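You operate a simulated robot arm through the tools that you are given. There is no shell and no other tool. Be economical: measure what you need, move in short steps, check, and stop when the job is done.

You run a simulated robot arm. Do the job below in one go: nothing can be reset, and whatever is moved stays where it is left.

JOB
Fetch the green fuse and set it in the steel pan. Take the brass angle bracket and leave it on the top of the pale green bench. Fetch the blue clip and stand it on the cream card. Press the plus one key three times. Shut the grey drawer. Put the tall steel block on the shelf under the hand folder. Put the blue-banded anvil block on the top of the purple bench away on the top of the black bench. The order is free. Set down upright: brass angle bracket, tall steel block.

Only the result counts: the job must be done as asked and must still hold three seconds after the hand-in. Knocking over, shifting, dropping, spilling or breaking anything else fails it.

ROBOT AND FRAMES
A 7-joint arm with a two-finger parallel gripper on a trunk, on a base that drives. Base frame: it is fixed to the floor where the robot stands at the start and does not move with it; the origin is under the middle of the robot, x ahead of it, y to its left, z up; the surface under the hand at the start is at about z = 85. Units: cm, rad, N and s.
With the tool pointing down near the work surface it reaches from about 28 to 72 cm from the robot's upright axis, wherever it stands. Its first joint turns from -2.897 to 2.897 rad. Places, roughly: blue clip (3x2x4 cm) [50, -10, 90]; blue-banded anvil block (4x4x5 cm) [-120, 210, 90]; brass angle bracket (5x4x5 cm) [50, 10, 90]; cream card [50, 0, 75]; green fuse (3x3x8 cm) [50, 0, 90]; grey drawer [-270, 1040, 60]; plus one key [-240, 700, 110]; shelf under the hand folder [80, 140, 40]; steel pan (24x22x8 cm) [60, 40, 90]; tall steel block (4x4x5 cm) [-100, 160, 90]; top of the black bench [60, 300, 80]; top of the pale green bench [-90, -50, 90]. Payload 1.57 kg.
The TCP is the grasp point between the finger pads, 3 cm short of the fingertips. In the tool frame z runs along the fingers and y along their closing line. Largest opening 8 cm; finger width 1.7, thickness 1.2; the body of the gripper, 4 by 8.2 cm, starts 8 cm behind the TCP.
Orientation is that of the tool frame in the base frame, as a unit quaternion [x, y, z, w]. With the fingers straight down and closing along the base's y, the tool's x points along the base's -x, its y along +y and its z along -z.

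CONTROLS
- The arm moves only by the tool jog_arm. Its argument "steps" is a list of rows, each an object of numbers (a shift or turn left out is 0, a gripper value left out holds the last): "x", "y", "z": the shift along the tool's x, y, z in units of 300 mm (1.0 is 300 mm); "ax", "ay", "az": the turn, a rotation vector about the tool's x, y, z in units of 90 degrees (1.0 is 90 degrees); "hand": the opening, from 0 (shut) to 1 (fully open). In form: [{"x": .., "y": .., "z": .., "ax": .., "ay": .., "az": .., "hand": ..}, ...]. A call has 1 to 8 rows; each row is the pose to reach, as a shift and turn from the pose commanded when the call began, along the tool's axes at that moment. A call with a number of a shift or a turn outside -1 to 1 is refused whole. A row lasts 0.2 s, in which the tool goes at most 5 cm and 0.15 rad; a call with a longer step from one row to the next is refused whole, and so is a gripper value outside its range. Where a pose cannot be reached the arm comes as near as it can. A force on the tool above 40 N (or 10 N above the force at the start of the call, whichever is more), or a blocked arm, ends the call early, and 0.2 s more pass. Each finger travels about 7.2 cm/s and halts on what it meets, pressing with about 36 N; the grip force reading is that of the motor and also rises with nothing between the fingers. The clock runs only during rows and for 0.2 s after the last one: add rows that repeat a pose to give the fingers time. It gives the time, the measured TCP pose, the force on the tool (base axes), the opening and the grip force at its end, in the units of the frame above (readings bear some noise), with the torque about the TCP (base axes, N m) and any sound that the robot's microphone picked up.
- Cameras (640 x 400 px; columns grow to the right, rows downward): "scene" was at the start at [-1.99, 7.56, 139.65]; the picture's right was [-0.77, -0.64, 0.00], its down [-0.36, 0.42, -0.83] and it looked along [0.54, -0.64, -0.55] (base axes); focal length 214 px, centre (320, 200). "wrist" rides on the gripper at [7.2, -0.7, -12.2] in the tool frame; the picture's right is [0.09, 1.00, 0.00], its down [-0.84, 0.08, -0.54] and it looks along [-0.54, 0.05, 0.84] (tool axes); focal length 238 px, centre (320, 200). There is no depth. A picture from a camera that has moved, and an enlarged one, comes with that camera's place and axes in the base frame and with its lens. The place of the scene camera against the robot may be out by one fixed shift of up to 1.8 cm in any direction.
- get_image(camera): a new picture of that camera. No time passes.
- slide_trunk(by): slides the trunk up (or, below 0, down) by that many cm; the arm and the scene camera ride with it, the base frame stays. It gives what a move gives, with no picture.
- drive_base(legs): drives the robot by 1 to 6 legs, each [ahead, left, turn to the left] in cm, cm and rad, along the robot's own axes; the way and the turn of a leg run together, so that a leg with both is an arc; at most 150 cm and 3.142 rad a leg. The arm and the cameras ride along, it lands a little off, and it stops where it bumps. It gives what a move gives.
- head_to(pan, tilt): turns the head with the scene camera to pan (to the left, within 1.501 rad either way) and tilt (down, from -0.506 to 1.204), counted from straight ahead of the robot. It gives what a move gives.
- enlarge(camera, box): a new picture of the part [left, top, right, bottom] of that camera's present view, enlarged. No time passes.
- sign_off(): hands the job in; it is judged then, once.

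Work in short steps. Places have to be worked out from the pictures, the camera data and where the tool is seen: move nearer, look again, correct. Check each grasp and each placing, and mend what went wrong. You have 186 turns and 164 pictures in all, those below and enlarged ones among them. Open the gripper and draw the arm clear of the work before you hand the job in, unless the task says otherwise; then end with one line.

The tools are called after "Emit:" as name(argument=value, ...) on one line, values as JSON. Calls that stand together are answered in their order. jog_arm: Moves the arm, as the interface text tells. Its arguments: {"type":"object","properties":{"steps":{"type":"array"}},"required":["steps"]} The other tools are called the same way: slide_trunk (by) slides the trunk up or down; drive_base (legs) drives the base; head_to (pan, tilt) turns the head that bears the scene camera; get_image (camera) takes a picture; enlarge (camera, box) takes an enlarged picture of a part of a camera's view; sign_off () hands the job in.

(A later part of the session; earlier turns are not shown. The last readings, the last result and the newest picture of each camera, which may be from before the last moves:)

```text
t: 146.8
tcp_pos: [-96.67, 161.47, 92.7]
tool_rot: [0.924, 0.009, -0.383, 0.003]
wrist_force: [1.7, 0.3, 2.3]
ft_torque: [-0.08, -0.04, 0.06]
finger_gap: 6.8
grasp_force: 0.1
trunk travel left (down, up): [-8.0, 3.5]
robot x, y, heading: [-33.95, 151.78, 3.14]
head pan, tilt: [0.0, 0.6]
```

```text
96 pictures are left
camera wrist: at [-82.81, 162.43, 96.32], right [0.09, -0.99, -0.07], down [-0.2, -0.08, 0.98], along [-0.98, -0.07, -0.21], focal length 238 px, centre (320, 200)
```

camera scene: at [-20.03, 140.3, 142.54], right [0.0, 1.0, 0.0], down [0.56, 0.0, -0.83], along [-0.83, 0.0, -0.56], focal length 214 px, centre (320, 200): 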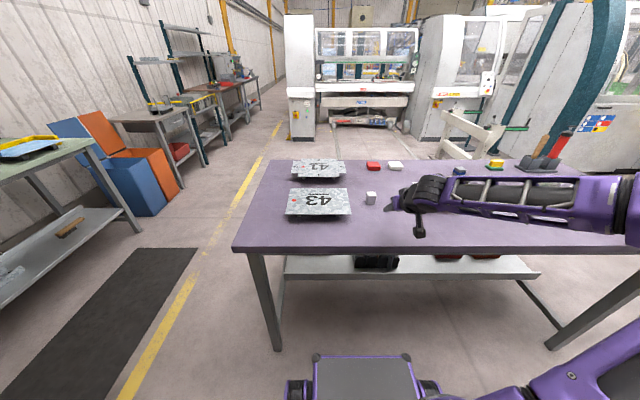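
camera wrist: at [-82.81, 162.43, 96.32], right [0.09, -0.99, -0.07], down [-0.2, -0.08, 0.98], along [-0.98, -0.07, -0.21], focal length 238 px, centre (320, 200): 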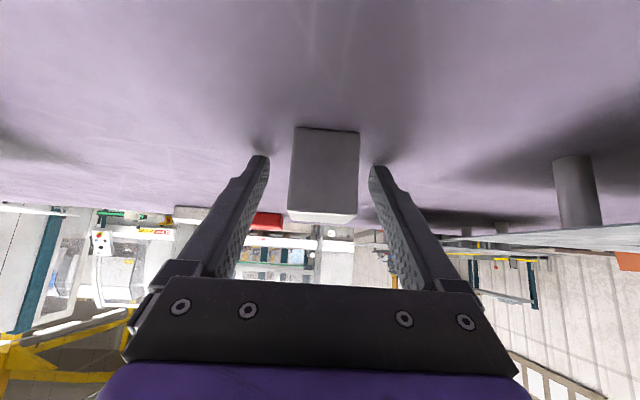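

The block is between the fingers and the tips are barely touching the bench. I'm raising 2 mm and closing.

Emit:
jog_arm(steps=[{"x": -0.006, "z": -0.006, "hand": 0.6}, {"x": -0.006, "z": -0.006, "hand": 0.3}, {"x": -0.006, "z": -0.006, "hand": 0}, {"x": -0.006, "z": -0.006, "hand": 0}, {"x": -0.006, "z": -0.006, "hand": 0}])

Emit:
get_image(camera="wrist")

```text
t: 148.1
tcp_pos: [-96.6, 161.48, 92.9]
tool_rot: [0.923, 0.009, -0.384, 0.003]
wrist_force: [-0.6, -0.8, -0.7]
ft_torque: [-0.06, 0.03, -0.02]
finger_gap: 3.48
grasp_force: 36.1
trunk travel left (down, up): [-8.0, 3.5]
robot x, y, heading: [-34.17, 151.87, 3.143]
head pan, tilt: [0.0, 0.6]
```

```text
95 pictures are left
camera wrist: at [-82.76, 162.38, 96.57], right [0.09, -0.99, -0.07], down [-0.21, -0.08, 0.98], along [-0.97, -0.07, -0.21], focal length 238 px, centre (320, 200)
```

wrist: 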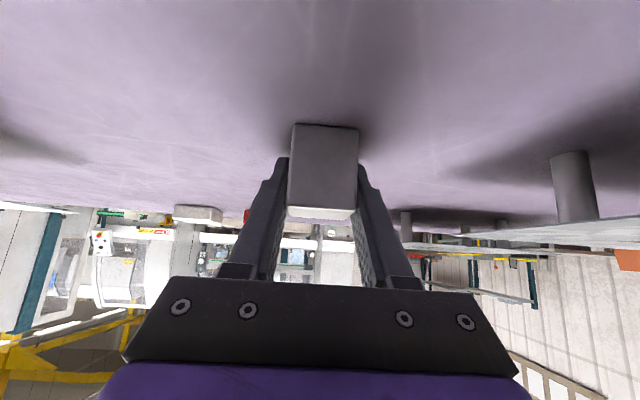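

Gripped at 3.48 cm. I'm lifting and carrying it back the way I came.

Emit:
jog_arm(steps=[{"x": -0.03, "z": -0.03}, {"x": -0.1, "z": -0.1}, {"x": -0.2, "z": -0.2}, {"x": -0.27, "z": -0.27}])

Emit:
drive_base(legs=[[-13, 0, 0], [0, -19, 0], [0, 0, 3.14]])

Emit:
get_image(camera="wrist")

Emit:
get_image(camera="scene")

```text
t: 149.1
tcp_pos: [-96.48, 161.54, 104.44]
tool_rot: [0.923, 0.01, -0.384, 0.004]
wrist_force: [0.3, -1.5, -4.3]
ft_torque: [0.03, 0.01, 0.0]
finger_gap: 3.48
grasp_force: 35.6
trunk travel left (down, up): [-8.0, 3.5]
robot x, y, heading: [-33.71, 151.61, 3.142]
head pan, tilt: [0.0, 0.6]
```

```text
t: 159.7
tcp_pos: [40.01, 155.25, 104.33]
tool_rot: [0.038, 0.923, -0.016, 0.383]
wrist_force: [0.3, 0.3, -4.1]
ft_torque: [-0.05, -0.03, 0.03]
finger_gap: 3.47
grasp_force: 36.3
trunk travel left (down, up): [-8.0, 3.5]
robot x, y, heading: [-21.06, 171.14, -0.105]
head pan, tilt: [0.0, 0.6]
```

```text
94 pictures are left
camera wrist: at [26.49, 155.72, 108.01], right [0.02, 1.0, -0.07], down [0.21, 0.06, 0.98], along [0.98, -0.03, -0.21], focal length 238 px, centre (320, 200)
```

wrist: 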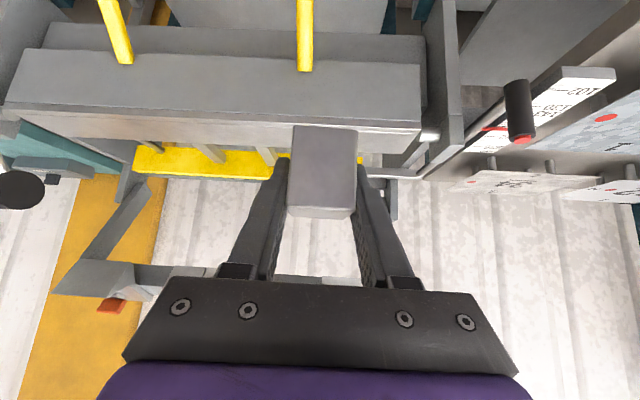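

```text
93 pictures are left
camera scene: at [-18.53, 185.58, 142.54], right [-0.11, -0.99, 0.0], down [-0.56, 0.06, -0.82], along [0.82, -0.09, -0.57], focal length 214 px, centre (320, 200)
```

scene: 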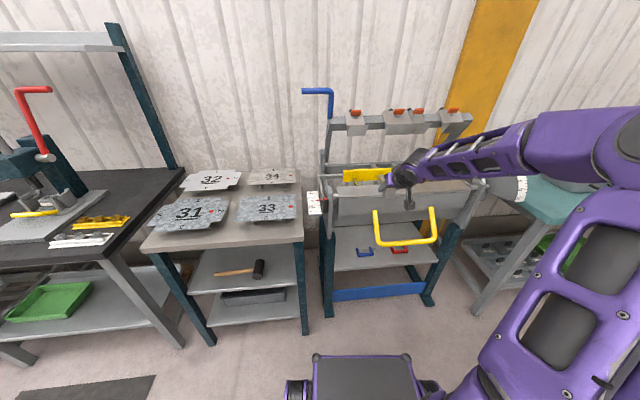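

Heading is off by 0.1, so I'm squaring up and backing a bit, then lowering the trunk and arm in the aisle.

Emit:
drive_base(legs=[[0, 0, 0.105], [-6, 1, 0]])

Emit:
slide_trunk(by=-8)

Emit:
jog_arm(steps=[{"x": 0.12, "z": 0.075}, {"x": 0.24, "z": 0.15}, {"x": 0.36, "z": 0.225}, {"x": 0.48, "z": 0.3}, {"x": 0.6, "z": 0.375}, {"x": 0.72, "z": 0.45}, {"x": 0.84, "z": 0.53}, {"x": 0.96, "z": 0.61}])

Emit:
get_image(camera="scene")

```text
t: 161.2
tcp_pos: [35.49, 162.99, 104.3]
tool_rot: [-0.011, 0.923, 0.004, 0.383]
wrist_force: [0.6, -0.4, -4.4]
ft_torque: [0.03, 0.0, 0.01]
finger_gap: 3.46
grasp_force: 35.7
trunk travel left (down, up): [-8.0, 3.5]
robot x, y, heading: [-27.19, 172.59, 0.002]
head pan, tilt: [0.0, 0.6]
```

```text
t: 162.4
tcp_pos: [35.5, 163.07, 96.46]
tool_rot: [-0.011, 0.923, 0.003, 0.384]
wrist_force: [-0.2, -0.4, -4.2]
ft_torque: [0.03, -0.06, -0.03]
finger_gap: 3.48
grasp_force: 36.1
trunk travel left (down, up): [0.0, 11.5]
robot x, y, heading: [-27.06, 172.78, 0.001]
head pan, tilt: [0.0, 0.6]
```

```text
t: 164.2
tcp_pos: [27.92, 162.83, 62.67]
tool_rot: [-0.011, 0.923, 0.004, 0.384]
wrist_force: [0.4, -0.1, -4.2]
ft_torque: [-0.01, 0.02, -0.02]
finger_gap: 3.49
grasp_force: 35.9
trunk travel left (down, up): [0.0, 11.5]
robot x, y, heading: [-27.35, 172.47, -0.0]
head pan, tilt: [0.0, 0.6]
```

```text
92 pictures are left
camera scene: at [-26.02, 186.66, 134.54], right [0.0, -1.0, 0.0], down [-0.56, 0.0, -0.83], along [0.83, 0.0, -0.56], focal length 214 px, centre (320, 200)
```

scene: 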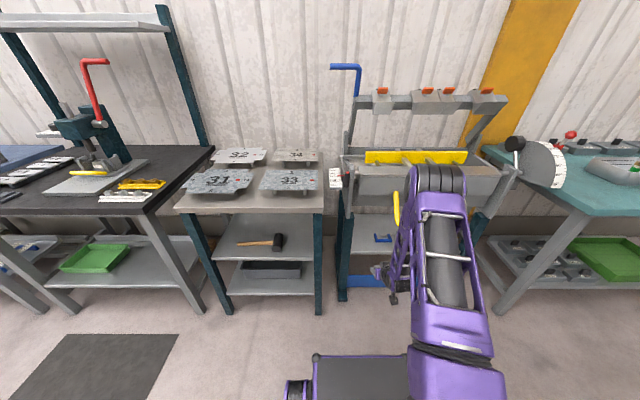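

The arm is now in an elbow-up posture, with the forearm passing beside the yellow handle (which ends at y≈154). For more clearance I'm shifting the base 6 cm left while keeping the tool line at y≈162.

Emit:
drive_base(legs=[[0, 6, 0]])

Emit:
jog_arm(steps=[{"y": -0.1}, {"y": -0.2}, {"y": -0.22}, {"y": -0.22}])

Emit:
drive_base(legs=[[14, 0, 0]])

Emit:
get_image(camera="scene")

Emit:
get_image(camera="wrist")

```text
t: 165.5
tcp_pos: [27.97, 168.97, 62.61]
tool_rot: [-0.01, 0.923, 0.003, 0.384]
wrist_force: [-0.1, 0.6, -4.4]
ft_torque: [0.01, 0.01, 0.0]
finger_gap: 3.48
grasp_force: 35.7
trunk travel left (down, up): [0.0, 11.5]
robot x, y, heading: [-26.94, 178.38, 0.006]
head pan, tilt: [0.0, 0.6]
```

```text
t: 166.5
tcp_pos: [28.31, 162.13, 62.7]
tool_rot: [-0.011, 0.924, 0.004, 0.383]
wrist_force: [0.0, -0.2, -3.6]
ft_torque: [0.02, -0.01, 0.03]
finger_gap: 3.48
grasp_force: 36.1
trunk travel left (down, up): [0.0, 11.5]
robot x, y, heading: [-27.71, 178.32, 0.003]
head pan, tilt: [0.0, 0.6]
```

```text
t: 167.8
tcp_pos: [42.17, 161.9, 62.6]
tool_rot: [-0.008, 0.924, 0.003, 0.383]
wrist_force: [0.1, -0.5, -4.2]
ft_torque: [-0.01, -0.01, -0.05]
finger_gap: 3.48
grasp_force: 36.2
trunk travel left (down, up): [0.0, 11.5]
robot x, y, heading: [-13.03, 178.27, -0.002]
head pan, tilt: [0.0, 0.6]
```

```text
91 pictures are left
camera scene: at [-12.03, 192.62, 134.54], right [0.0, -1.0, 0.0], down [-0.57, 0.0, -0.82], along [0.82, 0.0, -0.57], focal length 214 px, centre (320, 200)
```

scene: 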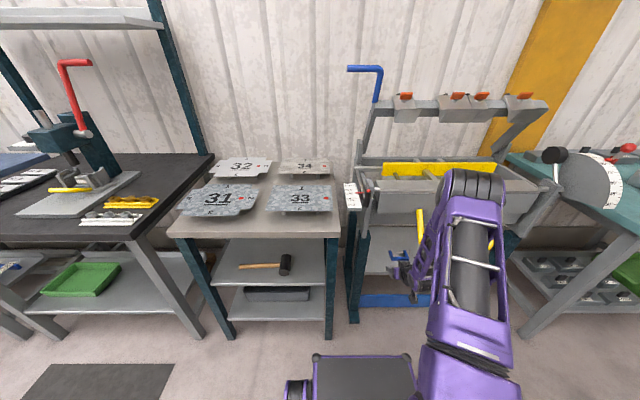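

```text
90 pictures are left
camera wrist: at [28.57, 160.97, 66.28], right [-0.08, 0.99, -0.07], down [0.21, 0.08, 0.97], along [0.97, 0.07, -0.21], focal length 238 px, centre (320, 200)
```

wrist: 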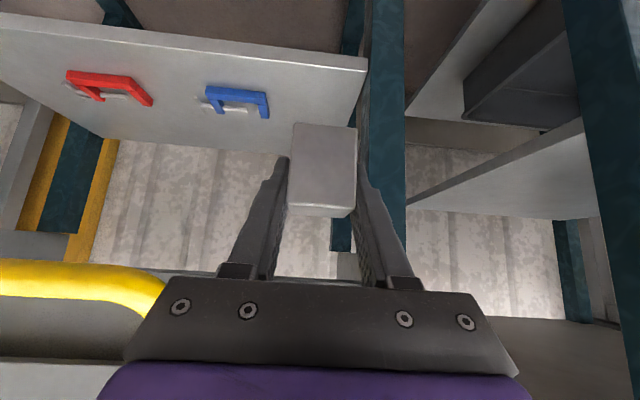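

Clearances look good, so I'm driving the last 10 cm in.

Emit:
drive_base(legs=[[10, 0, 0]])

Emit:
jog_arm(steps=[{"x": 0.013, "z": 0.14}, {"x": 0.026, "z": 0.28}, {"x": 0.04, "z": 0.42}, {"x": 0.055, "z": 0.5}, {"x": 0.055, "z": 0.5}])

Emit:
get_image(camera="wrist")

Emit:
get_image(camera="scene")

```text
t: 168.9
tcp_pos: [51.91, 161.83, 62.65]
tool_rot: [-0.009, 0.924, 0.003, 0.383]
wrist_force: [0.8, 0.5, -4.1]
ft_torque: [0.0, -0.07, 0.02]
finger_gap: 3.49
grasp_force: 36.6
trunk travel left (down, up): [0.0, 11.5]
robot x, y, heading: [-3.27, 178.16, 0.004]
head pan, tilt: [0.0, 0.6]
```

```text
t: 170.1
tcp_pos: [61.05, 162.06, 50.91]
tool_rot: [-0.009, 0.924, 0.003, 0.382]
wrist_force: [-0.4, 0.9, -3.4]
ft_torque: [0.01, -0.03, 0.0]
finger_gap: 3.48
grasp_force: 36.5
trunk travel left (down, up): [0.0, 11.5]
robot x, y, heading: [-3.28, 178.3, -0.003]
head pan, tilt: [0.0, 0.6]
```

```text
89 pictures are left
camera wrist: at [47.49, 161.06, 54.45], right [-0.08, 0.99, -0.07], down [0.21, 0.08, 0.97], along [0.97, 0.07, -0.21], focal length 238 px, centre (320, 200)
```

wrist: 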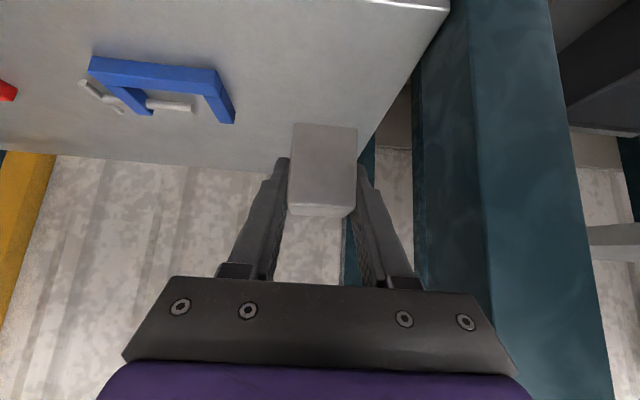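

```text
88 pictures are left
camera scene: at [-2.19, 192.6, 134.54], right [0.0, -1.0, 0.0], down [-0.57, 0.0, -0.82], along [0.82, 0.0, -0.57], focal length 214 px, centre (320, 200)
```

scene: 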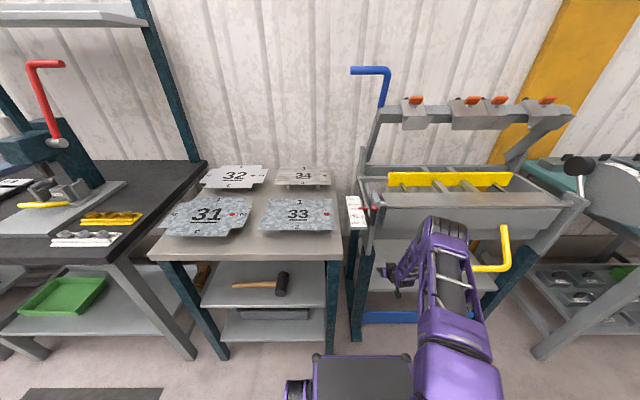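

Clear so far. I'm moving further in and down to just above the shelf.

Emit:
jog_arm(steps=[{"x": 0.015, "z": 0.08}, {"x": 0.035, "z": 0.16}, {"x": 0.052, "z": 0.24}, {"x": 0.052, "z": 0.24}])

Emit:
get_image(camera="wrist")

```text
t: 171.1
tcp_pos: [65.4, 162.04, 44.63]
tool_rot: [-0.009, 0.924, 0.003, 0.383]
wrist_force: [1.2, 0.0, -3.8]
ft_torque: [-0.01, -0.03, -0.01]
finger_gap: 3.48
grasp_force: 36.1
trunk travel left (down, up): [0.0, 11.5]
robot x, y, heading: [-3.08, 178.11, 0.002]
head pan, tilt: [0.0, 0.6]
```

```text
87 pictures are left
camera wrist: at [51.86, 161.1, 48.21], right [-0.08, 0.99, -0.07], down [0.21, 0.08, 0.97], along [0.97, 0.07, -0.21], focal length 238 px, centre (320, 200)
```

wrist: 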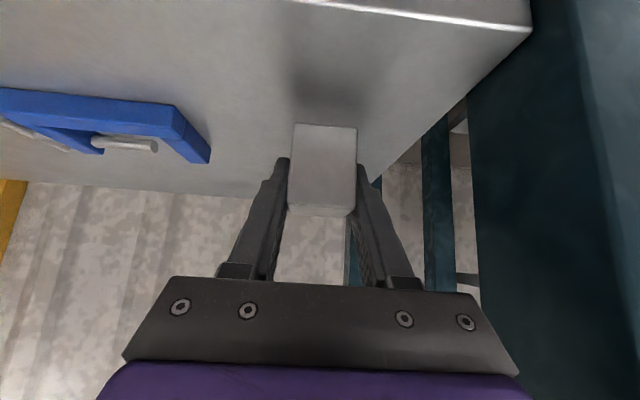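

I'm lowering straight down in small steps until the block touches.

Emit:
jog_arm(steps=[{"x": 0.012, "z": 0.012}, {"x": 0.02, "z": 0.02}, {"x": 0.026, "z": 0.026}, {"x": 0.03, "z": 0.03}, {"x": 0.03, "z": 0.03}])

```text
t: 172.3
tcp_pos: [65.33, 162.19, 43.52]
tool_rot: [-0.009, 0.924, 0.003, 0.383]
wrist_force: [0.2, 0.3, -4.2]
ft_torque: [-0.03, 0.02, 0.04]
finger_gap: 3.48
grasp_force: 36.4
trunk travel left (down, up): [0.0, 11.5]
robot x, y, heading: [-3.3, 178.53, -0.002]
head pan, tilt: [0.0, 0.6]
```

Emit:
jog_arm(steps=[{"x": 0.006, "z": 0.006}, {"x": 0.012, "z": 0.012}, {"x": 0.018, "z": 0.018}, {"x": 0.018, "z": 0.018}])

Emit:
get_image(camera="wrist")

```text
t: 173.3
tcp_pos: [65.58, 162.08, 43.1]
tool_rot: [-0.009, 0.922, 0.003, 0.386]
wrist_force: [-5.7, -0.4, 23.8]
ft_torque: [0.26, 0.27, 0.05]
finger_gap: 3.48
grasp_force: 35.9
trunk travel left (down, up): [0.0, 11.5]
robot x, y, heading: [-3.17, 178.03, -0.002]
head pan, tilt: [0.0, 0.6]
```

```text
86 pictures are left
camera wrist: at [51.96, 161.14, 46.62], right [-0.08, 0.99, -0.07], down [0.2, 0.08, 0.98], along [0.98, 0.07, -0.2], focal length 238 px, centre (320, 200)
```

wrist: 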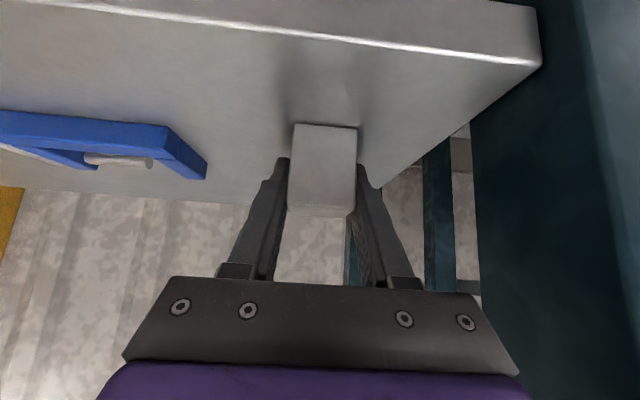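

The block is touching the shelf. I'm relaxing slightly, opening and backing out along the tool axis.

Emit:
jog_arm(steps=[{"x": -0.007, "z": -0.007}, {"x": -0.007, "z": -0.007, "hand": 0.5}, {"x": -0.007, "z": -0.007, "hand": 0.65}, {"x": -0.007, "z": -0.007, "hand": 0.65}, {"x": -0.007, "z": -0.1, "hand": 0.65}, {"x": -0.007, "z": -0.25, "hand": 0.65}, {"x": -0.007, "z": -0.4, "hand": 0.65}])

Emit:
get_image(camera="wrist")

```text
t: 174.9
tcp_pos: [56.64, 161.98, 51.52]
tool_rot: [-0.008, 0.924, 0.002, 0.383]
wrist_force: [0.7, 0.4, -0.6]
ft_torque: [-0.01, -0.01, 0.0]
finger_gap: 5.22
grasp_force: 0.0
trunk travel left (down, up): [0.0, 11.5]
robot x, y, heading: [-3.31, 178.42, -0.002]
head pan, tilt: [0.0, 0.6]
```

```text
85 pictures are left
camera wrist: at [43.05, 161.05, 55.12], right [-0.08, 0.99, -0.07], down [0.21, 0.08, 0.97], along [0.97, 0.07, -0.21], focal length 238 px, centre (320, 200)
```

wrist: 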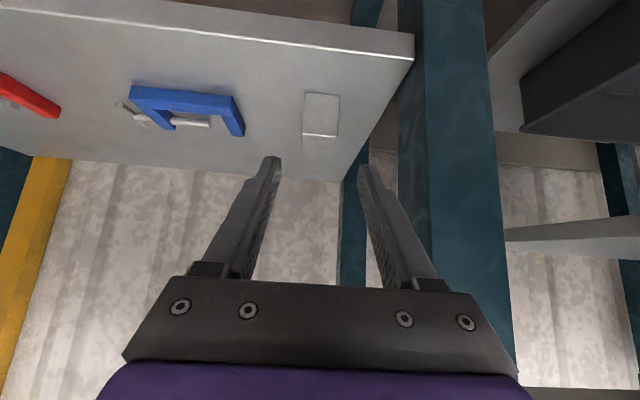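

The steel block stands upright on the shelf. I'm retreating: out, back into the aisle, then trunk up.

Emit:
jog_arm(steps=[{"x": -0.05, "z": -0.12}, {"x": -0.1, "z": -0.24}, {"x": -0.15, "z": -0.37}, {"x": -0.15, "z": -0.37}])

Emit:
drive_base(legs=[[-20, 0, 0]])

Emit:
slide_trunk(by=6)

Emit:
jog_arm(steps=[{"x": -0.1, "z": -0.1, "ay": 0.0}, {"x": -0.2, "z": -0.2, "ay": 0.08}, {"x": -0.3, "z": -0.3, "ay": 0.16}, {"x": -0.4, "z": -0.4, "ay": 0.24}, {"x": -0.5, "z": -0.5, "ay": 0.32}, {"x": -0.6, "z": -0.6, "ay": 0.4}, {"x": -0.7, "z": -0.7, "ay": 0.45}, {"x": -0.8, "z": -0.8, "ay": 0.5}])

Emit:
get_image(camera="scene")

```text
t: 175.9
tcp_pos: [52.2, 161.72, 62.26]
tool_rot: [-0.009, 0.924, 0.003, 0.383]
wrist_force: [-0.1, 0.3, -0.6]
ft_torque: [-0.01, -0.02, -0.02]
finger_gap: 5.18
grasp_force: 0.1
trunk travel left (down, up): [0.0, 11.5]
robot x, y, heading: [-3.32, 178.1, -0.001]
head pan, tilt: [0.0, 0.6]
```

```text
t: 177.5
tcp_pos: [32.5, 161.74, 62.19]
tool_rot: [-0.007, 0.924, 0.002, 0.383]
wrist_force: [-1.3, 0.1, 0.1]
ft_torque: [0.03, -0.01, 0.04]
finger_gap: 5.19
grasp_force: 0.0
trunk travel left (down, up): [0.0, 11.5]
robot x, y, heading: [-23.3, 178.18, -0.003]
head pan, tilt: [0.0, 0.6]
```

```text
t: 178.5
tcp_pos: [32.48, 161.55, 68.28]
tool_rot: [-0.008, 0.924, 0.003, 0.383]
wrist_force: [0.1, 0.8, -0.5]
ft_torque: [-0.01, 0.02, -0.03]
finger_gap: 5.18
grasp_force: 0.0
trunk travel left (down, up): [-6.0, 5.5]
robot x, y, heading: [-22.85, 178.5, -0.006]
head pan, tilt: [0.0, 0.6]
```

```text
t: 180.3
tcp_pos: [32.65, 161.76, 101.87]
tool_rot: [-0.009, 1.0, 0.0, 0.0]
wrist_force: [-0.2, 0.1, -0.7]
ft_torque: [0.04, -0.02, 0.02]
finger_gap: 5.19
grasp_force: 0.1
trunk travel left (down, up): [-6.0, 5.5]
robot x, y, heading: [-23.17, 178.39, -0.009]
head pan, tilt: [0.0, 0.6]
```

```text
84 pictures are left
camera scene: at [-21.87, 192.66, 140.54], right [0.0, -1.0, 0.0], down [-0.56, 0.0, -0.83], along [0.83, 0.0, -0.56], focal length 214 px, centre (320, 200)
```

scene: 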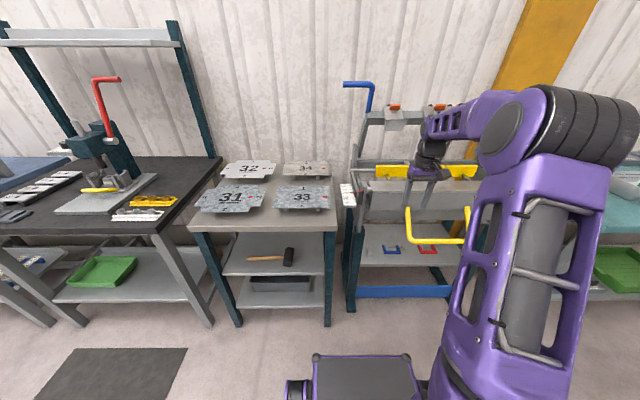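

I'm retracting the arm, then travelling along the aisle past the black bench with a look on the way.

Emit:
jog_arm(steps=[{"x": 0.1, "y": 0.06, "z": -0.08}, {"x": 0.2, "y": 0.12, "z": -0.16}, {"x": 0.3, "y": 0.18, "z": -0.24}, {"x": 0.4, "y": 0.24, "z": -0.32}, {"x": 0.45, "y": 0.27, "z": -0.4}])

Emit:
drive_base(legs=[[0, 110, 0]])

Emit:
get_image(camera="scene")

Emit:
get_image(camera="wrist")

```text
t: 181.5
tcp_pos: [18.54, 169.58, 114.14]
tool_rot: [-0.008, 1.0, 0.0, 0.0]
wrist_force: [0.7, -0.2, -0.1]
ft_torque: [0.0, 0.02, -0.01]
finger_gap: 5.21
grasp_force: 0.1
trunk travel left (down, up): [-6.0, 5.5]
robot x, y, heading: [-23.38, 178.3, -0.006]
head pan, tilt: [0.0, 0.6]
```

```text
t: 192.4
tcp_pos: [19.01, 280.07, 114.14]
tool_rot: [-0.01, 1.0, -0.001, -0.001]
wrist_force: [0.0, 0.0, -0.9]
ft_torque: [0.0, 0.0, 0.01]
finger_gap: 5.2
grasp_force: 0.1
trunk travel left (down, up): [-6.0, 5.5]
robot x, y, heading: [-22.78, 288.71, -0.003]
head pan, tilt: [0.0, 0.6]
```

```text
83 pictures are left
camera scene: at [-21.58, 303.0, 140.54], right [0.0, -1.0, 0.0], down [-0.56, 0.0, -0.83], along [0.83, 0.0, -0.56], focal length 214 px, centre (320, 200)
```

scene: 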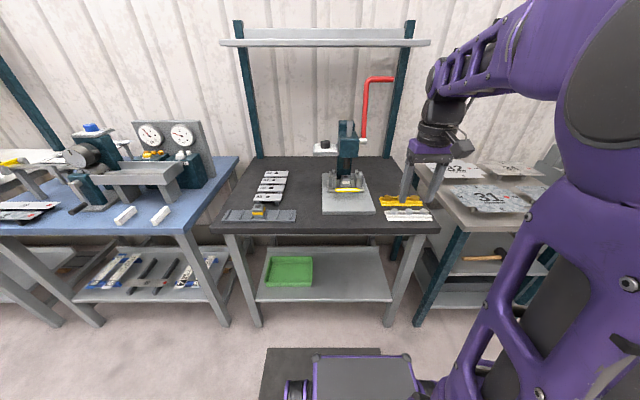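

```text
82 pictures are left
camera wrist: at [11.97, 279.15, 126.37], right [-0.11, 0.99, 0.0], down [0.83, 0.09, 0.54], along [0.54, 0.06, -0.84], focal length 238 px, centre (320, 200)
```

wrist: 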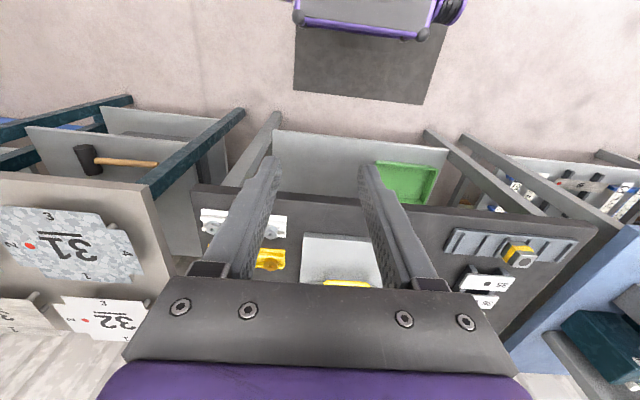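

The black bench has a clear patch near (56, 307). Now I'm going round the far end of the purple bench to its west side for the anvil block.

Emit:
drive_base(legs=[[0, 48, 0], [-120, 0, 0]])

Emit:
head_to(pan=-1.0, tilt=0.5)

Emit:
jog_arm(steps=[{"z": 0, "hand": 1}, {"z": 0}, {"z": 0}, {"z": 0}])

Emit:
get_image(camera="scene")

```text
t: 203.3
tcp_pos: [-101.09, 330.85, 114.07]
tool_rot: [0.015, 1.0, 0.0, 0.001]
wrist_force: [-0.1, 0.6, 0.1]
ft_torque: [0.0, 0.0, 0.01]
finger_gap: 5.19
grasp_force: 0.1
trunk travel left (down, up): [-6.0, 5.5]
robot x, y, heading: [-142.13, 341.34, -0.047]
head pan, tilt: [0.0, 0.6]
```

```text
t: 204.6
tcp_pos: [-101.14, 330.86, 114.11]
tool_rot: [0.015, 1.0, -0.001, 0.0]
wrist_force: [0.1, -0.4, 0.8]
ft_torque: [-0.03, 0.01, -0.01]
finger_gap: 5.2
grasp_force: 0.1
trunk travel left (down, up): [-6.0, 5.5]
robot x, y, heading: [-142.42, 341.42, -0.054]
head pan, tilt: [-1.0, 0.499]
```

```text
t: 205.6
tcp_pos: [-101.03, 330.73, 114.15]
tool_rot: [0.015, 1.0, -0.002, 0.0]
wrist_force: [-0.6, -0.2, -0.7]
ft_torque: [0.03, -0.04, -0.03]
finger_gap: 8.0
grasp_force: 0.0
trunk travel left (down, up): [-6.0, 5.5]
robot x, y, heading: [-142.53, 341.5, -0.049]
head pan, tilt: [-1.0, 0.499]
```

```text
81 pictures are left
camera scene: at [-144.84, 348.42, 141.45], right [-0.87, -0.5, 0.0], down [-0.24, 0.42, -0.88], along [0.44, -0.76, -0.48], focal length 214 px, centre (320, 200)
```

scene: 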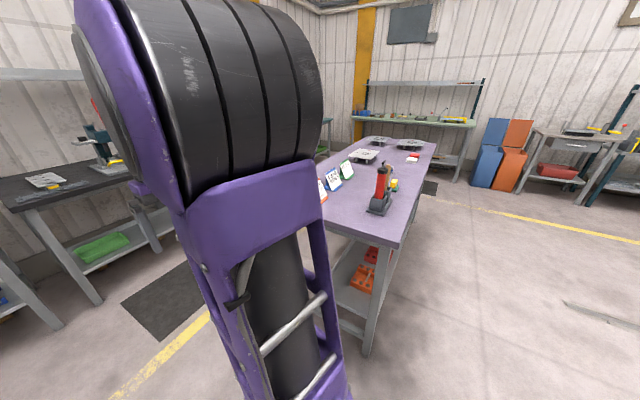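

The west side is clear and the bench's NW corner is at (-137, 284). I'm going round it.

Emit:
drive_base(legs=[[-50, 0, 0.05], [0, -124, 0]])

Emit:
head_to(pan=0.0, tilt=0.7)

Emit:
jog_arm(steps=[{"z": 0}, {"z": 0}, {"z": 0}])

Emit:
get_image(camera="scene")

Emit:
get_image(camera="wrist")

```text
t: 220.1
tcp_pos: [-150.83, 211.65, 114.11]
tool_rot: [-0.006, 1.0, -0.001, 0.001]
wrist_force: [0.2, -0.7, -0.3]
ft_torque: [0.01, 0.02, -0.02]
finger_gap: 8.01
grasp_force: 0.1
trunk travel left (down, up): [-6.0, 5.5]
robot x, y, heading: [-192.75, 220.74, -0.009]
head pan, tilt: [-1.0, 0.499]
```

```text
t: 221.4
tcp_pos: [-150.88, 211.71, 114.13]
tool_rot: [-0.006, 1.0, -0.001, 0.001]
wrist_force: [0.9, 0.1, 0.5]
ft_torque: [0.01, 0.0, -0.01]
finger_gap: 8.01
grasp_force: 0.1
trunk travel left (down, up): [-6.0, 5.5]
robot x, y, heading: [-192.25, 220.72, -0.01]
head pan, tilt: [0.0, 0.7]
```

```text
t: 222.2
tcp_pos: [-150.87, 211.64, 114.04]
tool_rot: [-0.006, 1.0, 0.0, 0.0]
wrist_force: [0.6, -0.4, -0.2]
ft_torque: [0.05, 0.05, 0.0]
finger_gap: 8.02
grasp_force: 0.0
trunk travel left (down, up): [-6.0, 5.5]
robot x, y, heading: [-192.8, 220.63, -0.007]
head pan, tilt: [0.0, 0.7]
```

```text
80 pictures are left
camera scene: at [-191.69, 234.97, 139.68], right [-0.01, -1.0, 0.0], down [-0.64, 0.01, -0.76], along [0.76, -0.01, -0.64], focal length 214 px, centre (320, 200)
```

scene: 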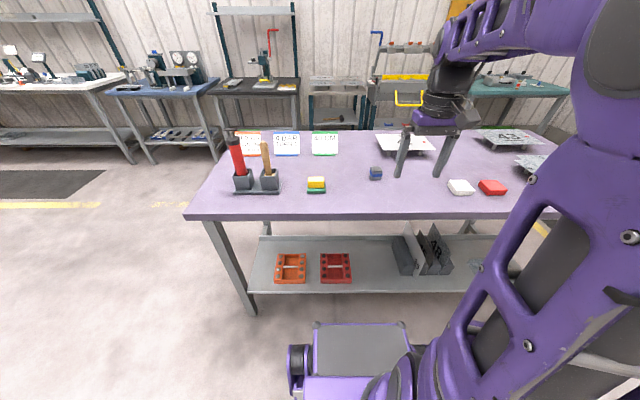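

```text
79 pictures are left
camera wrist: at [-157.96, 210.87, 126.37], right [-0.1, 0.99, 0.0], down [0.84, 0.09, 0.54], along [0.54, 0.06, -0.84], focal length 238 px, centre (320, 200)
```

wrist: 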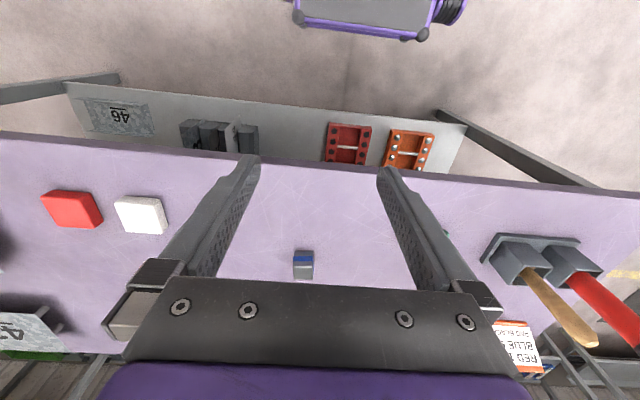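

The anvil block is at about (-120, 211.3), in line with the tool. I'm driving 20 cm in and moving above it.

Emit:
drive_base(legs=[[20, 0, 0]])

Emit:
jog_arm(steps=[{"x": -0.14, "z": 0.06}, {"x": -0.28, "z": 0.13}, {"x": -0.3, "z": 0.26}, {"x": -0.3, "z": 0.35}, {"x": -0.3, "z": 0.35}])

Emit:
get_image(camera="wrist")

```text
t: 223.8
tcp_pos: [-131.12, 211.12, 114.06]
tool_rot: [-0.003, 1.0, -0.001, -0.001]
wrist_force: [0.2, 0.2, 0.3]
ft_torque: [-0.01, 0.02, -0.01]
finger_gap: 8.02
grasp_force: 0.0
trunk travel left (down, up): [-6.0, 5.5]
robot x, y, heading: [-173.05, 220.19, -0.017]
head pan, tilt: [0.0, 0.7]
```

```text
t: 225.0
tcp_pos: [-121.78, 211.18, 103.51]
tool_rot: [-0.003, 1.0, -0.001, 0.0]
wrist_force: [-0.1, -0.3, -0.3]
ft_torque: [0.02, 0.01, -0.01]
finger_gap: 7.99
grasp_force: 0.0
trunk travel left (down, up): [-6.0, 5.5]
robot x, y, heading: [-172.84, 220.36, -0.018]
head pan, tilt: [0.0, 0.7]
```

```text
78 pictures are left
camera wrist: at [-128.91, 210.45, 115.85], right [-0.1, 1.0, 0.0], down [0.84, 0.08, 0.54], along [0.54, 0.05, -0.84], focal length 238 px, centre (320, 200)
```

wrist: 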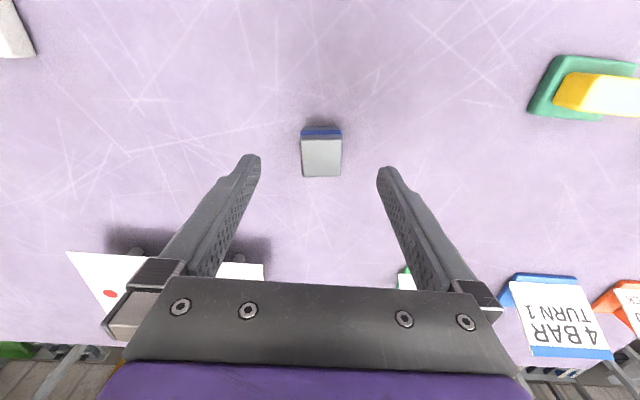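

The block top is at (-120, 211.4). I'm descending and gripping.

Emit:
jog_arm(steps=[{"x": -0.06, "y": 0.007, "z": 0.12}, {"x": -0.06, "y": 0.007, "z": 0.24}, {"x": -0.06, "y": 0.007, "z": 0.335}, {"x": -0.06, "y": 0.007, "z": 0.335}, {"x": -0.06, "y": 0.007, "z": 0.335, "hand": 0.5}, {"x": -0.06, "y": 0.007, "z": 0.335, "hand": 0}, {"x": -0.06, "y": 0.007, "z": 0.335, "hand": 0}, {"x": -0.06, "y": 0.007, "z": 0.335, "hand": 0}])

Emit:
get_image(camera="wrist")

```text
t: 226.8
tcp_pos: [-120.2, 211.61, 93.5]
tool_rot: [-0.002, 1.0, -0.001, 0.0]
wrist_force: [-1.5, 0.7, -0.7]
ft_torque: [0.11, -0.02, 0.02]
finger_gap: 3.96
grasp_force: 35.7
trunk travel left (down, up): [-6.0, 5.5]
robot x, y, heading: [-172.55, 220.18, -0.019]
head pan, tilt: [0.0, 0.7]
```

```text
77 pictures are left
camera wrist: at [-127.2, 210.84, 105.88], right [-0.1, 1.0, 0.0], down [0.84, 0.08, 0.54], along [0.54, 0.05, -0.84], focal length 238 px, centre (320, 200)
```

wrist: 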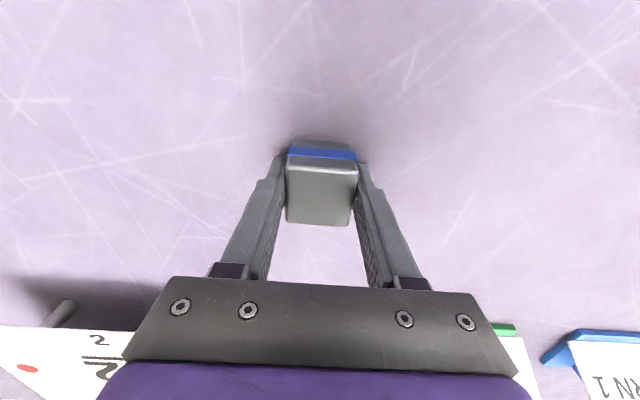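

Gripped at 3.96 cm. I'm lifting, retracting and driving the reverse route to the black bench.

Emit:
jog_arm(steps=[{"z": -0.1}, {"z": -0.25}, {"z": -0.4}, {"z": -0.55}, {"x": 0.12, "z": -0.65}, {"x": 0.25, "z": -0.7}, {"x": 0.36, "z": -0.72}])

Emit:
drive_base(legs=[[-20, 0, 0.018], [0, 121, 0], [100, 0, 0]])

Emit:
get_image(camera="wrist")

```text
t: 228.4
tcp_pos: [-130.82, 211.35, 114.92]
tool_rot: [-0.003, 1.0, 0.0, 0.0]
wrist_force: [0.4, -0.5, -2.9]
ft_torque: [0.0, 0.03, 0.0]
finger_gap: 4.01
grasp_force: 36.7
trunk travel left (down, up): [-6.0, 5.5]
robot x, y, heading: [-172.45, 220.43, -0.02]
head pan, tilt: [0.0, 0.7]
```

```text
t: 246.0
tcp_pos: [-50.01, 328.59, 114.98]
tool_rot: [0.003, 1.0, 0.0, 0.0]
wrist_force: [-0.4, -0.5, -2.5]
ft_torque: [-0.02, 0.0, -0.03]
finger_gap: 3.97
grasp_force: 36.0
trunk travel left (down, up): [-6.0, 5.5]
robot x, y, heading: [-91.77, 338.1, -0.021]
head pan, tilt: [0.0, 0.7]
```

```text
76 pictures are left
camera wrist: at [-57.07, 327.9, 127.23], right [-0.09, 1.0, 0.0], down [0.84, 0.07, 0.54], along [0.54, 0.05, -0.84], focal length 238 px, centre (320, 200)
```

wrist: 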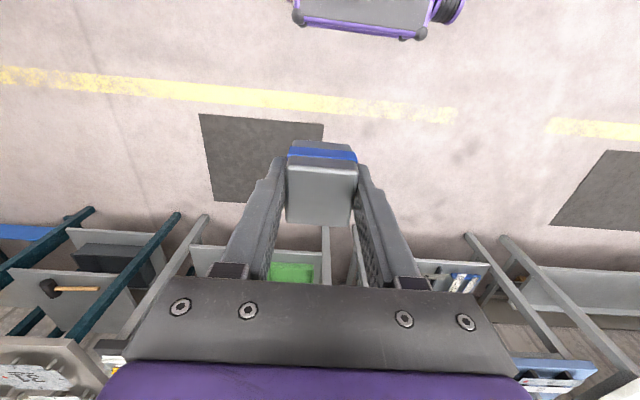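

I'm driving up to the black bench, aligning on y≈307.

Emit:
drive_base(legs=[[80, 0, 0.02], [0, -22, 0]])

Emit:
get_image(camera="wrist")

Emit:
get_image(camera="scene")

```text
t: 252.7
tcp_pos: [31.96, 306.89, 114.95]
tool_rot: [-0.013, 1.0, 0.0, 0.0]
wrist_force: [0.6, -0.3, -3.5]
ft_torque: [0.0, -0.01, 0.0]
finger_gap: 3.98
grasp_force: 36.0
trunk travel left (down, up): [-6.0, 5.5]
robot x, y, heading: [-10.02, 314.9, 0.005]
head pan, tilt: [0.0, 0.7]
```

```text
75 pictures are left
camera wrist: at [24.94, 305.98, 127.22], right [-0.12, 0.99, 0.0], down [0.83, 0.1, 0.54], along [0.54, 0.06, -0.84], focal length 238 px, centre (320, 200)
```

wrist: 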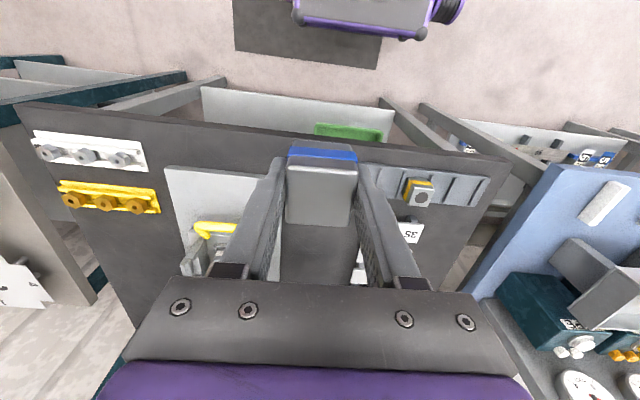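

```text
74 pictures are left
camera scene: at [-9.35, 329.4, 139.67], right [0.01, -1.0, 0.0], down [-0.64, 0.0, -0.76], along [0.76, 0.0, -0.64], focal length 214 px, centre (320, 200)
```

scene: 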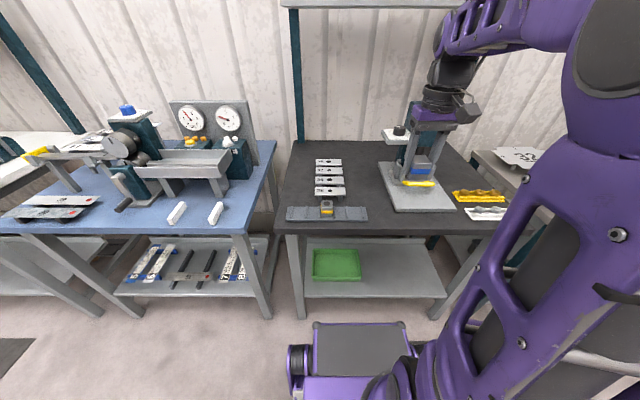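

The gap between the number cards and the press base runs y≈303–319. I'm moving the block over (57, 310.5) at height.

Emit:
jog_arm(steps=[{"x": -0.14, "y": 0.016}, {"x": -0.28, "y": 0.033}, {"x": -0.42, "y": 0.05}, {"x": -0.56, "y": 0.066}, {"x": -0.7, "y": 0.083}, {"x": -0.837, "y": 0.098}, {"x": -0.837, "y": 0.098, "z": 0.15}, {"x": -0.837, "y": 0.098, "z": 0.2}])

Emit:
get_image(camera="wrist")

Emit:
enlarge(camera="scene", box=[270, 90, 470, 240])

```text
t: 254.5
tcp_pos: [57.03, 310.78, 109.07]
tool_rot: [-0.014, 1.0, -0.001, -0.001]
wrist_force: [1.9, 0.3, -4.1]
ft_torque: [0.0, 0.0, 0.0]
finger_gap: 3.99
grasp_force: 36.1
out of reach, approached as far as the arm can: row 6
trunk travel left (down, up): [-6.0, 5.5]
robot x, y, heading: [-10.11, 315.17, 0.005]
head pan, tilt: [0.0, 0.7]
```

```text
73 pictures are left
camera wrist: at [49.95, 309.79, 121.3], right [-0.12, 0.99, 0.0], down [0.83, 0.1, 0.54], along [0.54, 0.06, -0.84], focal length 238 px, centre (320, 200)
```

wrist: 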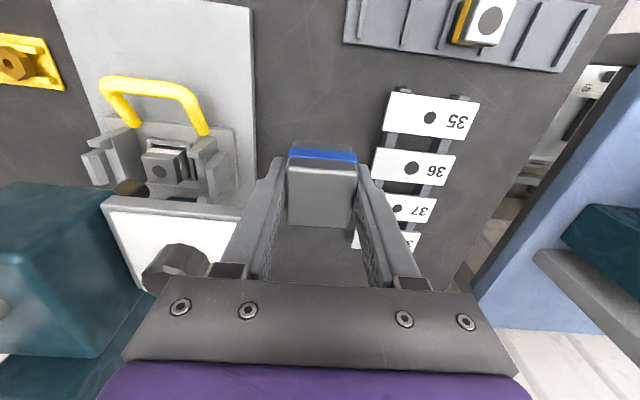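

```text
2.67 times, centred on (370, 165) of scene
camera zoom: at [-9.3, 329.39, 139.67], right [0.01, -1.0, 0.0], down [-0.64, 0.0, -0.76], along [0.76, 0.0, -0.64], focal length 572 px, centre (187, 293)
```

zoom: 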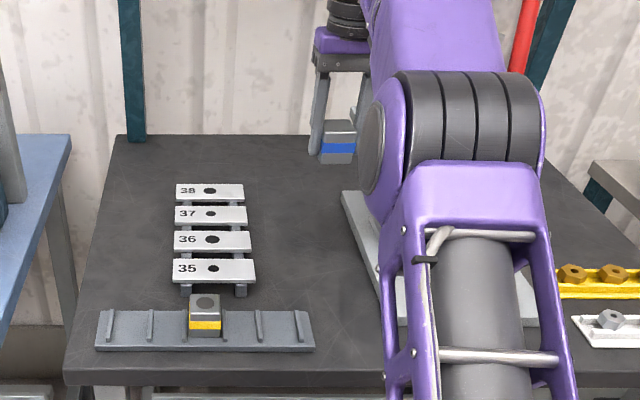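

Clear below. I'm lowering to 95 first, shifted 1 cm away from the press.

Emit:
jog_arm(steps=[{"y": 0.03, "z": 0.12}, {"y": 0.03, "z": 0.26}, {"y": 0.03, "z": 0.4}, {"y": 0.03, "z": 0.46}, {"y": 0.03, "z": 0.48}, {"y": 0.03, "z": 0.5}, {"y": 0.03, "z": 0.52}, {"y": 0.03, "z": 0.53}])

Emit:
get_image(camera="wrist")

```text
t: 256.3
tcp_pos: [57.15, 311.19, 92.9]
tool_rot: [-0.013, 1.0, -0.001, 0.0]
wrist_force: [-0.3, 0.0, -4.3]
ft_torque: [0.0, 0.01, 0.03]
finger_gap: 3.95
grasp_force: 35.7
trunk travel left (down, up): [-6.0, 5.5]
robot x, y, heading: [-10.04, 315.14, 0.006]
head pan, tilt: [0.0, 0.7]
```

```text
71 pictures are left
camera wrist: at [50.12, 310.39, 105.25], right [-0.12, 0.99, 0.0], down [0.83, 0.1, 0.54], along [0.54, 0.06, -0.84], focal length 238 px, centre (320, 200)
```

wrist: 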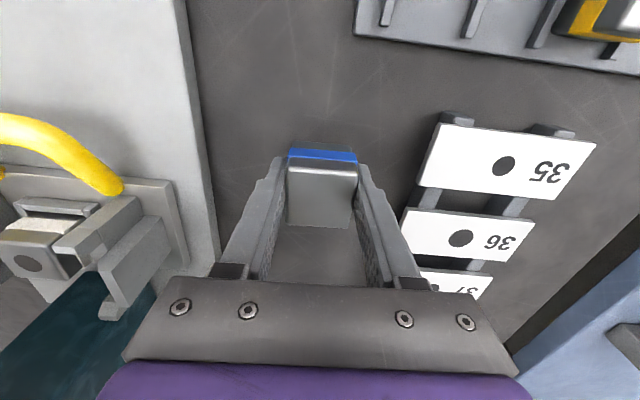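

I'm continuing down in small steps until contact.

Emit:
jog_arm(steps=[{"z": 0.02}, {"z": 0.04}, {"z": 0.06}, {"z": 0.075}, {"z": 0.09}, {"z": 0.105}, {"z": 0.12}, {"z": 0.12}])

```text
t: 258.1
tcp_pos: [57.13, 311.32, 89.35]
tool_rot: [-0.013, 1.0, -0.001, 0.001]
wrist_force: [0.1, -0.3, -3.4]
ft_torque: [0.01, 0.02, 0.01]
finger_gap: 3.97
grasp_force: 35.8
trunk travel left (down, up): [-6.0, 5.5]
robot x, y, heading: [-10.1, 315.1, 0.008]
head pan, tilt: [0.0, 0.7]
```

Emit:
jog_arm(steps=[{"z": 0.012}, {"z": 0.024}, {"z": 0.036}, {"z": 0.048}, {"z": 0.06}, {"z": 0.072}, {"z": 0.084}, {"z": 0.084}])

Emit:
get_image(camera="wrist")

```text
t: 259.6
tcp_pos: [57.31, 311.35, 87.9]
tool_rot: [-0.013, 1.0, -0.001, 0.009]
wrist_force: [-0.9, 0.1, 13.2]
ft_torque: [0.24, 0.39, 0.0]
finger_gap: 3.99
grasp_force: 36.1
trunk travel left (down, up): [-6.0, 5.5]
robot x, y, heading: [-10.34, 315.26, 0.006]
head pan, tilt: [0.0, 0.7]
stopped in row 7: the force on the tool passed its limit at 43 N (the readings are from after the stop); the commanded pose is now the measured one
```

```text
70 pictures are left
camera wrist: at [50.07, 310.52, 100.18], right [-0.12, 0.99, 0.0], down [0.83, 0.1, 0.56], along [0.55, 0.06, -0.83], focal length 238 px, centre (320, 200)
```

wrist: 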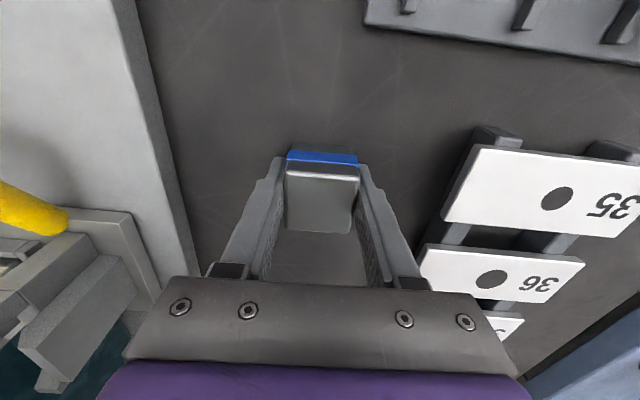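

Contact with the black bench. I'm relaxing slightly, opening and rising.

Emit:
jog_arm(steps=[{"z": -0.004}, {"z": -0.004, "hand": 0.6}, {"z": -0.004, "hand": 0.75}, {"z": -0.004, "hand": 0.75}, {"z": -0.12, "hand": 0.75}, {"z": -0.27, "hand": 0.75}, {"z": -0.42, "hand": 0.75}, {"z": -0.57, "hand": 0.75}])

Emit:
get_image(camera="wrist")

```text
t: 261.4
tcp_pos: [56.94, 311.39, 104.73]
tool_rot: [-0.014, 1.0, 0.0, 0.005]
wrist_force: [0.3, 0.3, -0.5]
ft_torque: [0.02, 0.0, -0.02]
finger_gap: 6.01
grasp_force: 0.1
trunk travel left (down, up): [-6.0, 5.5]
robot x, y, heading: [-10.13, 314.98, 0.002]
head pan, tilt: [0.0, 0.7]
```

```text
69 pictures are left
camera wrist: at [49.74, 310.55, 116.91], right [-0.12, 0.99, 0.0], down [0.83, 0.1, 0.55], along [0.55, 0.06, -0.83], focal length 238 px, centre (320, 200)
```

wrist: 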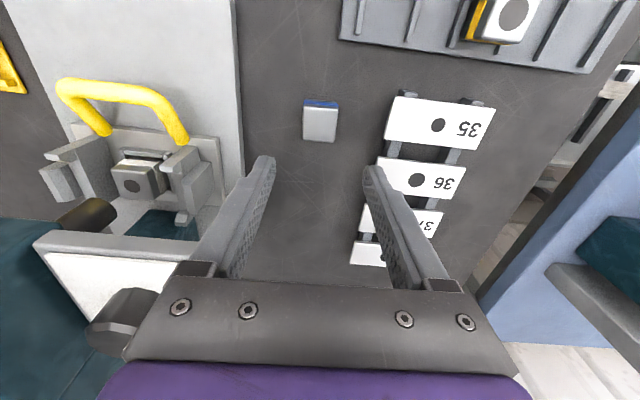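

The anvil block stands on the black bench. I'm retracting the arm, then turning to look north toward the key and drawer.

Emit:
jog_arm(steps=[{"x": 0.15, "z": -0.05}, {"x": 0.3, "z": -0.1}, {"x": 0.45, "z": -0.2}, {"x": 0.6, "z": -0.3}, {"x": 0.75, "z": -0.35}, {"x": 0.82, "z": -0.35}])

Emit:
drive_base(legs=[[-30, 20, 0], [0, 0, 1.571]])

Emit:
head_to(pan=0.0, tilt=0.3)

Emit:
jog_arm(steps=[{"z": 0}, {"z": 0}, {"z": 0}])

Emit:
get_image(camera="scene")

```text
refused: row 3 steps farther than a row can; nothing moved
```

```text
t: 267.9
tcp_pos: [-38.56, 401.97, 104.64]
tool_rot: [0.725, -0.689, -0.004, -0.005]
wrist_force: [-0.2, 0.0, 0.9]
ft_torque: [-0.01, 0.02, 0.01]
finger_gap: 6.0
grasp_force: 0.1
trunk travel left (down, up): [-6.0, 5.5]
robot x, y, heading: [-40.13, 334.98, 1.603]
head pan, tilt: [0.0, 0.7]
```

```text
t: 268.8
tcp_pos: [-38.56, 401.91, 104.7]
tool_rot: [0.726, -0.688, -0.004, -0.004]
wrist_force: [-0.2, -0.1, -0.2]
ft_torque: [0.0, -0.01, 0.0]
finger_gap: 6.0
grasp_force: 0.0
trunk travel left (down, up): [-6.0, 5.5]
robot x, y, heading: [-40.25, 334.97, 1.598]
head pan, tilt: [0.0, 0.3]
```

```text
t: 269.6
tcp_pos: [-38.6, 401.88, 104.66]
tool_rot: [0.726, -0.688, -0.004, -0.005]
wrist_force: [0.6, 0.0, -0.7]
ft_torque: [0.04, 0.01, 0.01]
finger_gap: 5.97
grasp_force: 0.1
trunk travel left (down, up): [-6.0, 5.5]
robot x, y, heading: [-40.41, 334.78, 1.601]
head pan, tilt: [0.0, 0.3]
```

```text
68 pictures are left
camera scene: at [-53.15, 335.07, 143.29], right [1.0, 0.03, 0.0], down [0.01, -0.3, -0.96], along [-0.03, 0.95, -0.3], focal length 214 px, centre (320, 200)
```

scene: 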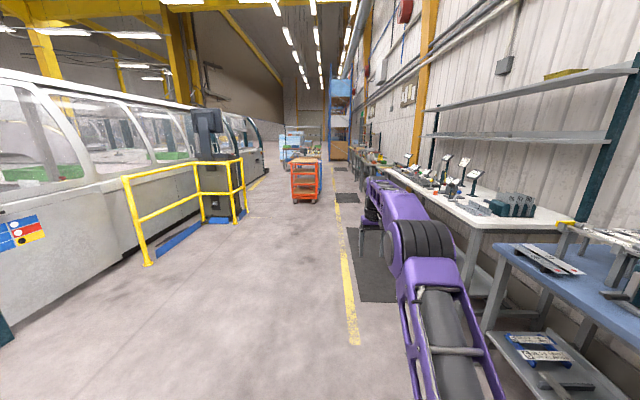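

The retract was refused (one step too long), so the drive happened with the arm extended at z 105. No bump was reported. I'm retracting now, then checking the benches I passed.

Emit:
jog_arm(steps=[{"x": 0.13, "z": -0.05}, {"x": 0.26, "z": -0.1}, {"x": 0.39, "z": -0.15}, {"x": 0.52, "z": -0.2}, {"x": 0.65, "z": -0.25}, {"x": 0.78, "z": -0.3}, {"x": 0.82, "z": -0.35}])

Emit:
head_to(pan=-1.4, tilt=0.5)

Emit:
jog_arm(steps=[{"z": 0}, {"z": 0}, {"z": 0}, {"z": 0}])

Emit:
get_image(camera="scene")

```text
t: 271.2
tcp_pos: [-37.45, 377.24, 115.05]
tool_rot: [0.726, -0.688, -0.004, -0.005]
wrist_force: [-0.6, -0.7, -0.1]
ft_torque: [-0.03, -0.03, 0.0]
finger_gap: 5.98
grasp_force: 0.1
trunk travel left (down, up): [-6.0, 5.5]
robot x, y, heading: [-40.25, 334.76, 1.604]
head pan, tilt: [0.0, 0.3]
```

```text
t: 272.7
tcp_pos: [-37.47, 377.42, 114.96]
tool_rot: [0.725, -0.688, -0.004, -0.005]
wrist_force: [0.2, -0.1, 0.9]
ft_torque: [0.02, -0.01, 0.0]
finger_gap: 6.0
grasp_force: 0.0
trunk travel left (down, up): [-6.0, 5.5]
robot x, y, heading: [-40.62, 334.62, 1.604]
head pan, tilt: [-1.4, 0.499]
```

```text
t: 273.7
tcp_pos: [-37.4, 377.3, 115.06]
tool_rot: [0.726, -0.687, -0.003, -0.005]
wrist_force: [0.6, 0.3, 0.4]
ft_torque: [0.01, 0.01, 0.01]
finger_gap: 6.02
grasp_force: 0.1
trunk travel left (down, up): [-6.0, 5.5]
robot x, y, heading: [-40.5, 334.71, 1.602]
head pan, tilt: [-1.4, 0.499]
```

```text
67 pictures are left
camera scene: at [-43.94, 327.57, 141.45], right [0.2, -0.98, 0.0], down [-0.47, -0.1, -0.88], along [0.86, 0.18, -0.48], focal length 214 px, centre (320, 200)
```

scene: 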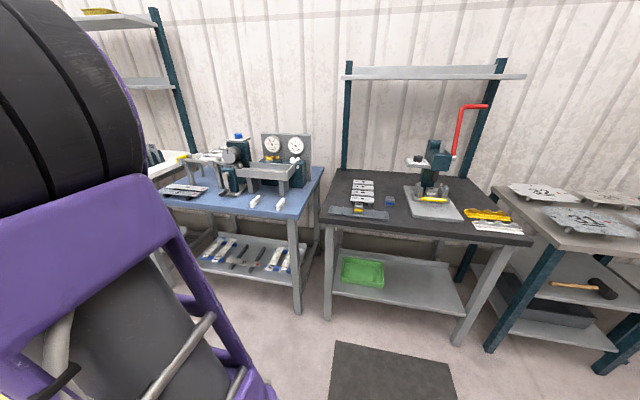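

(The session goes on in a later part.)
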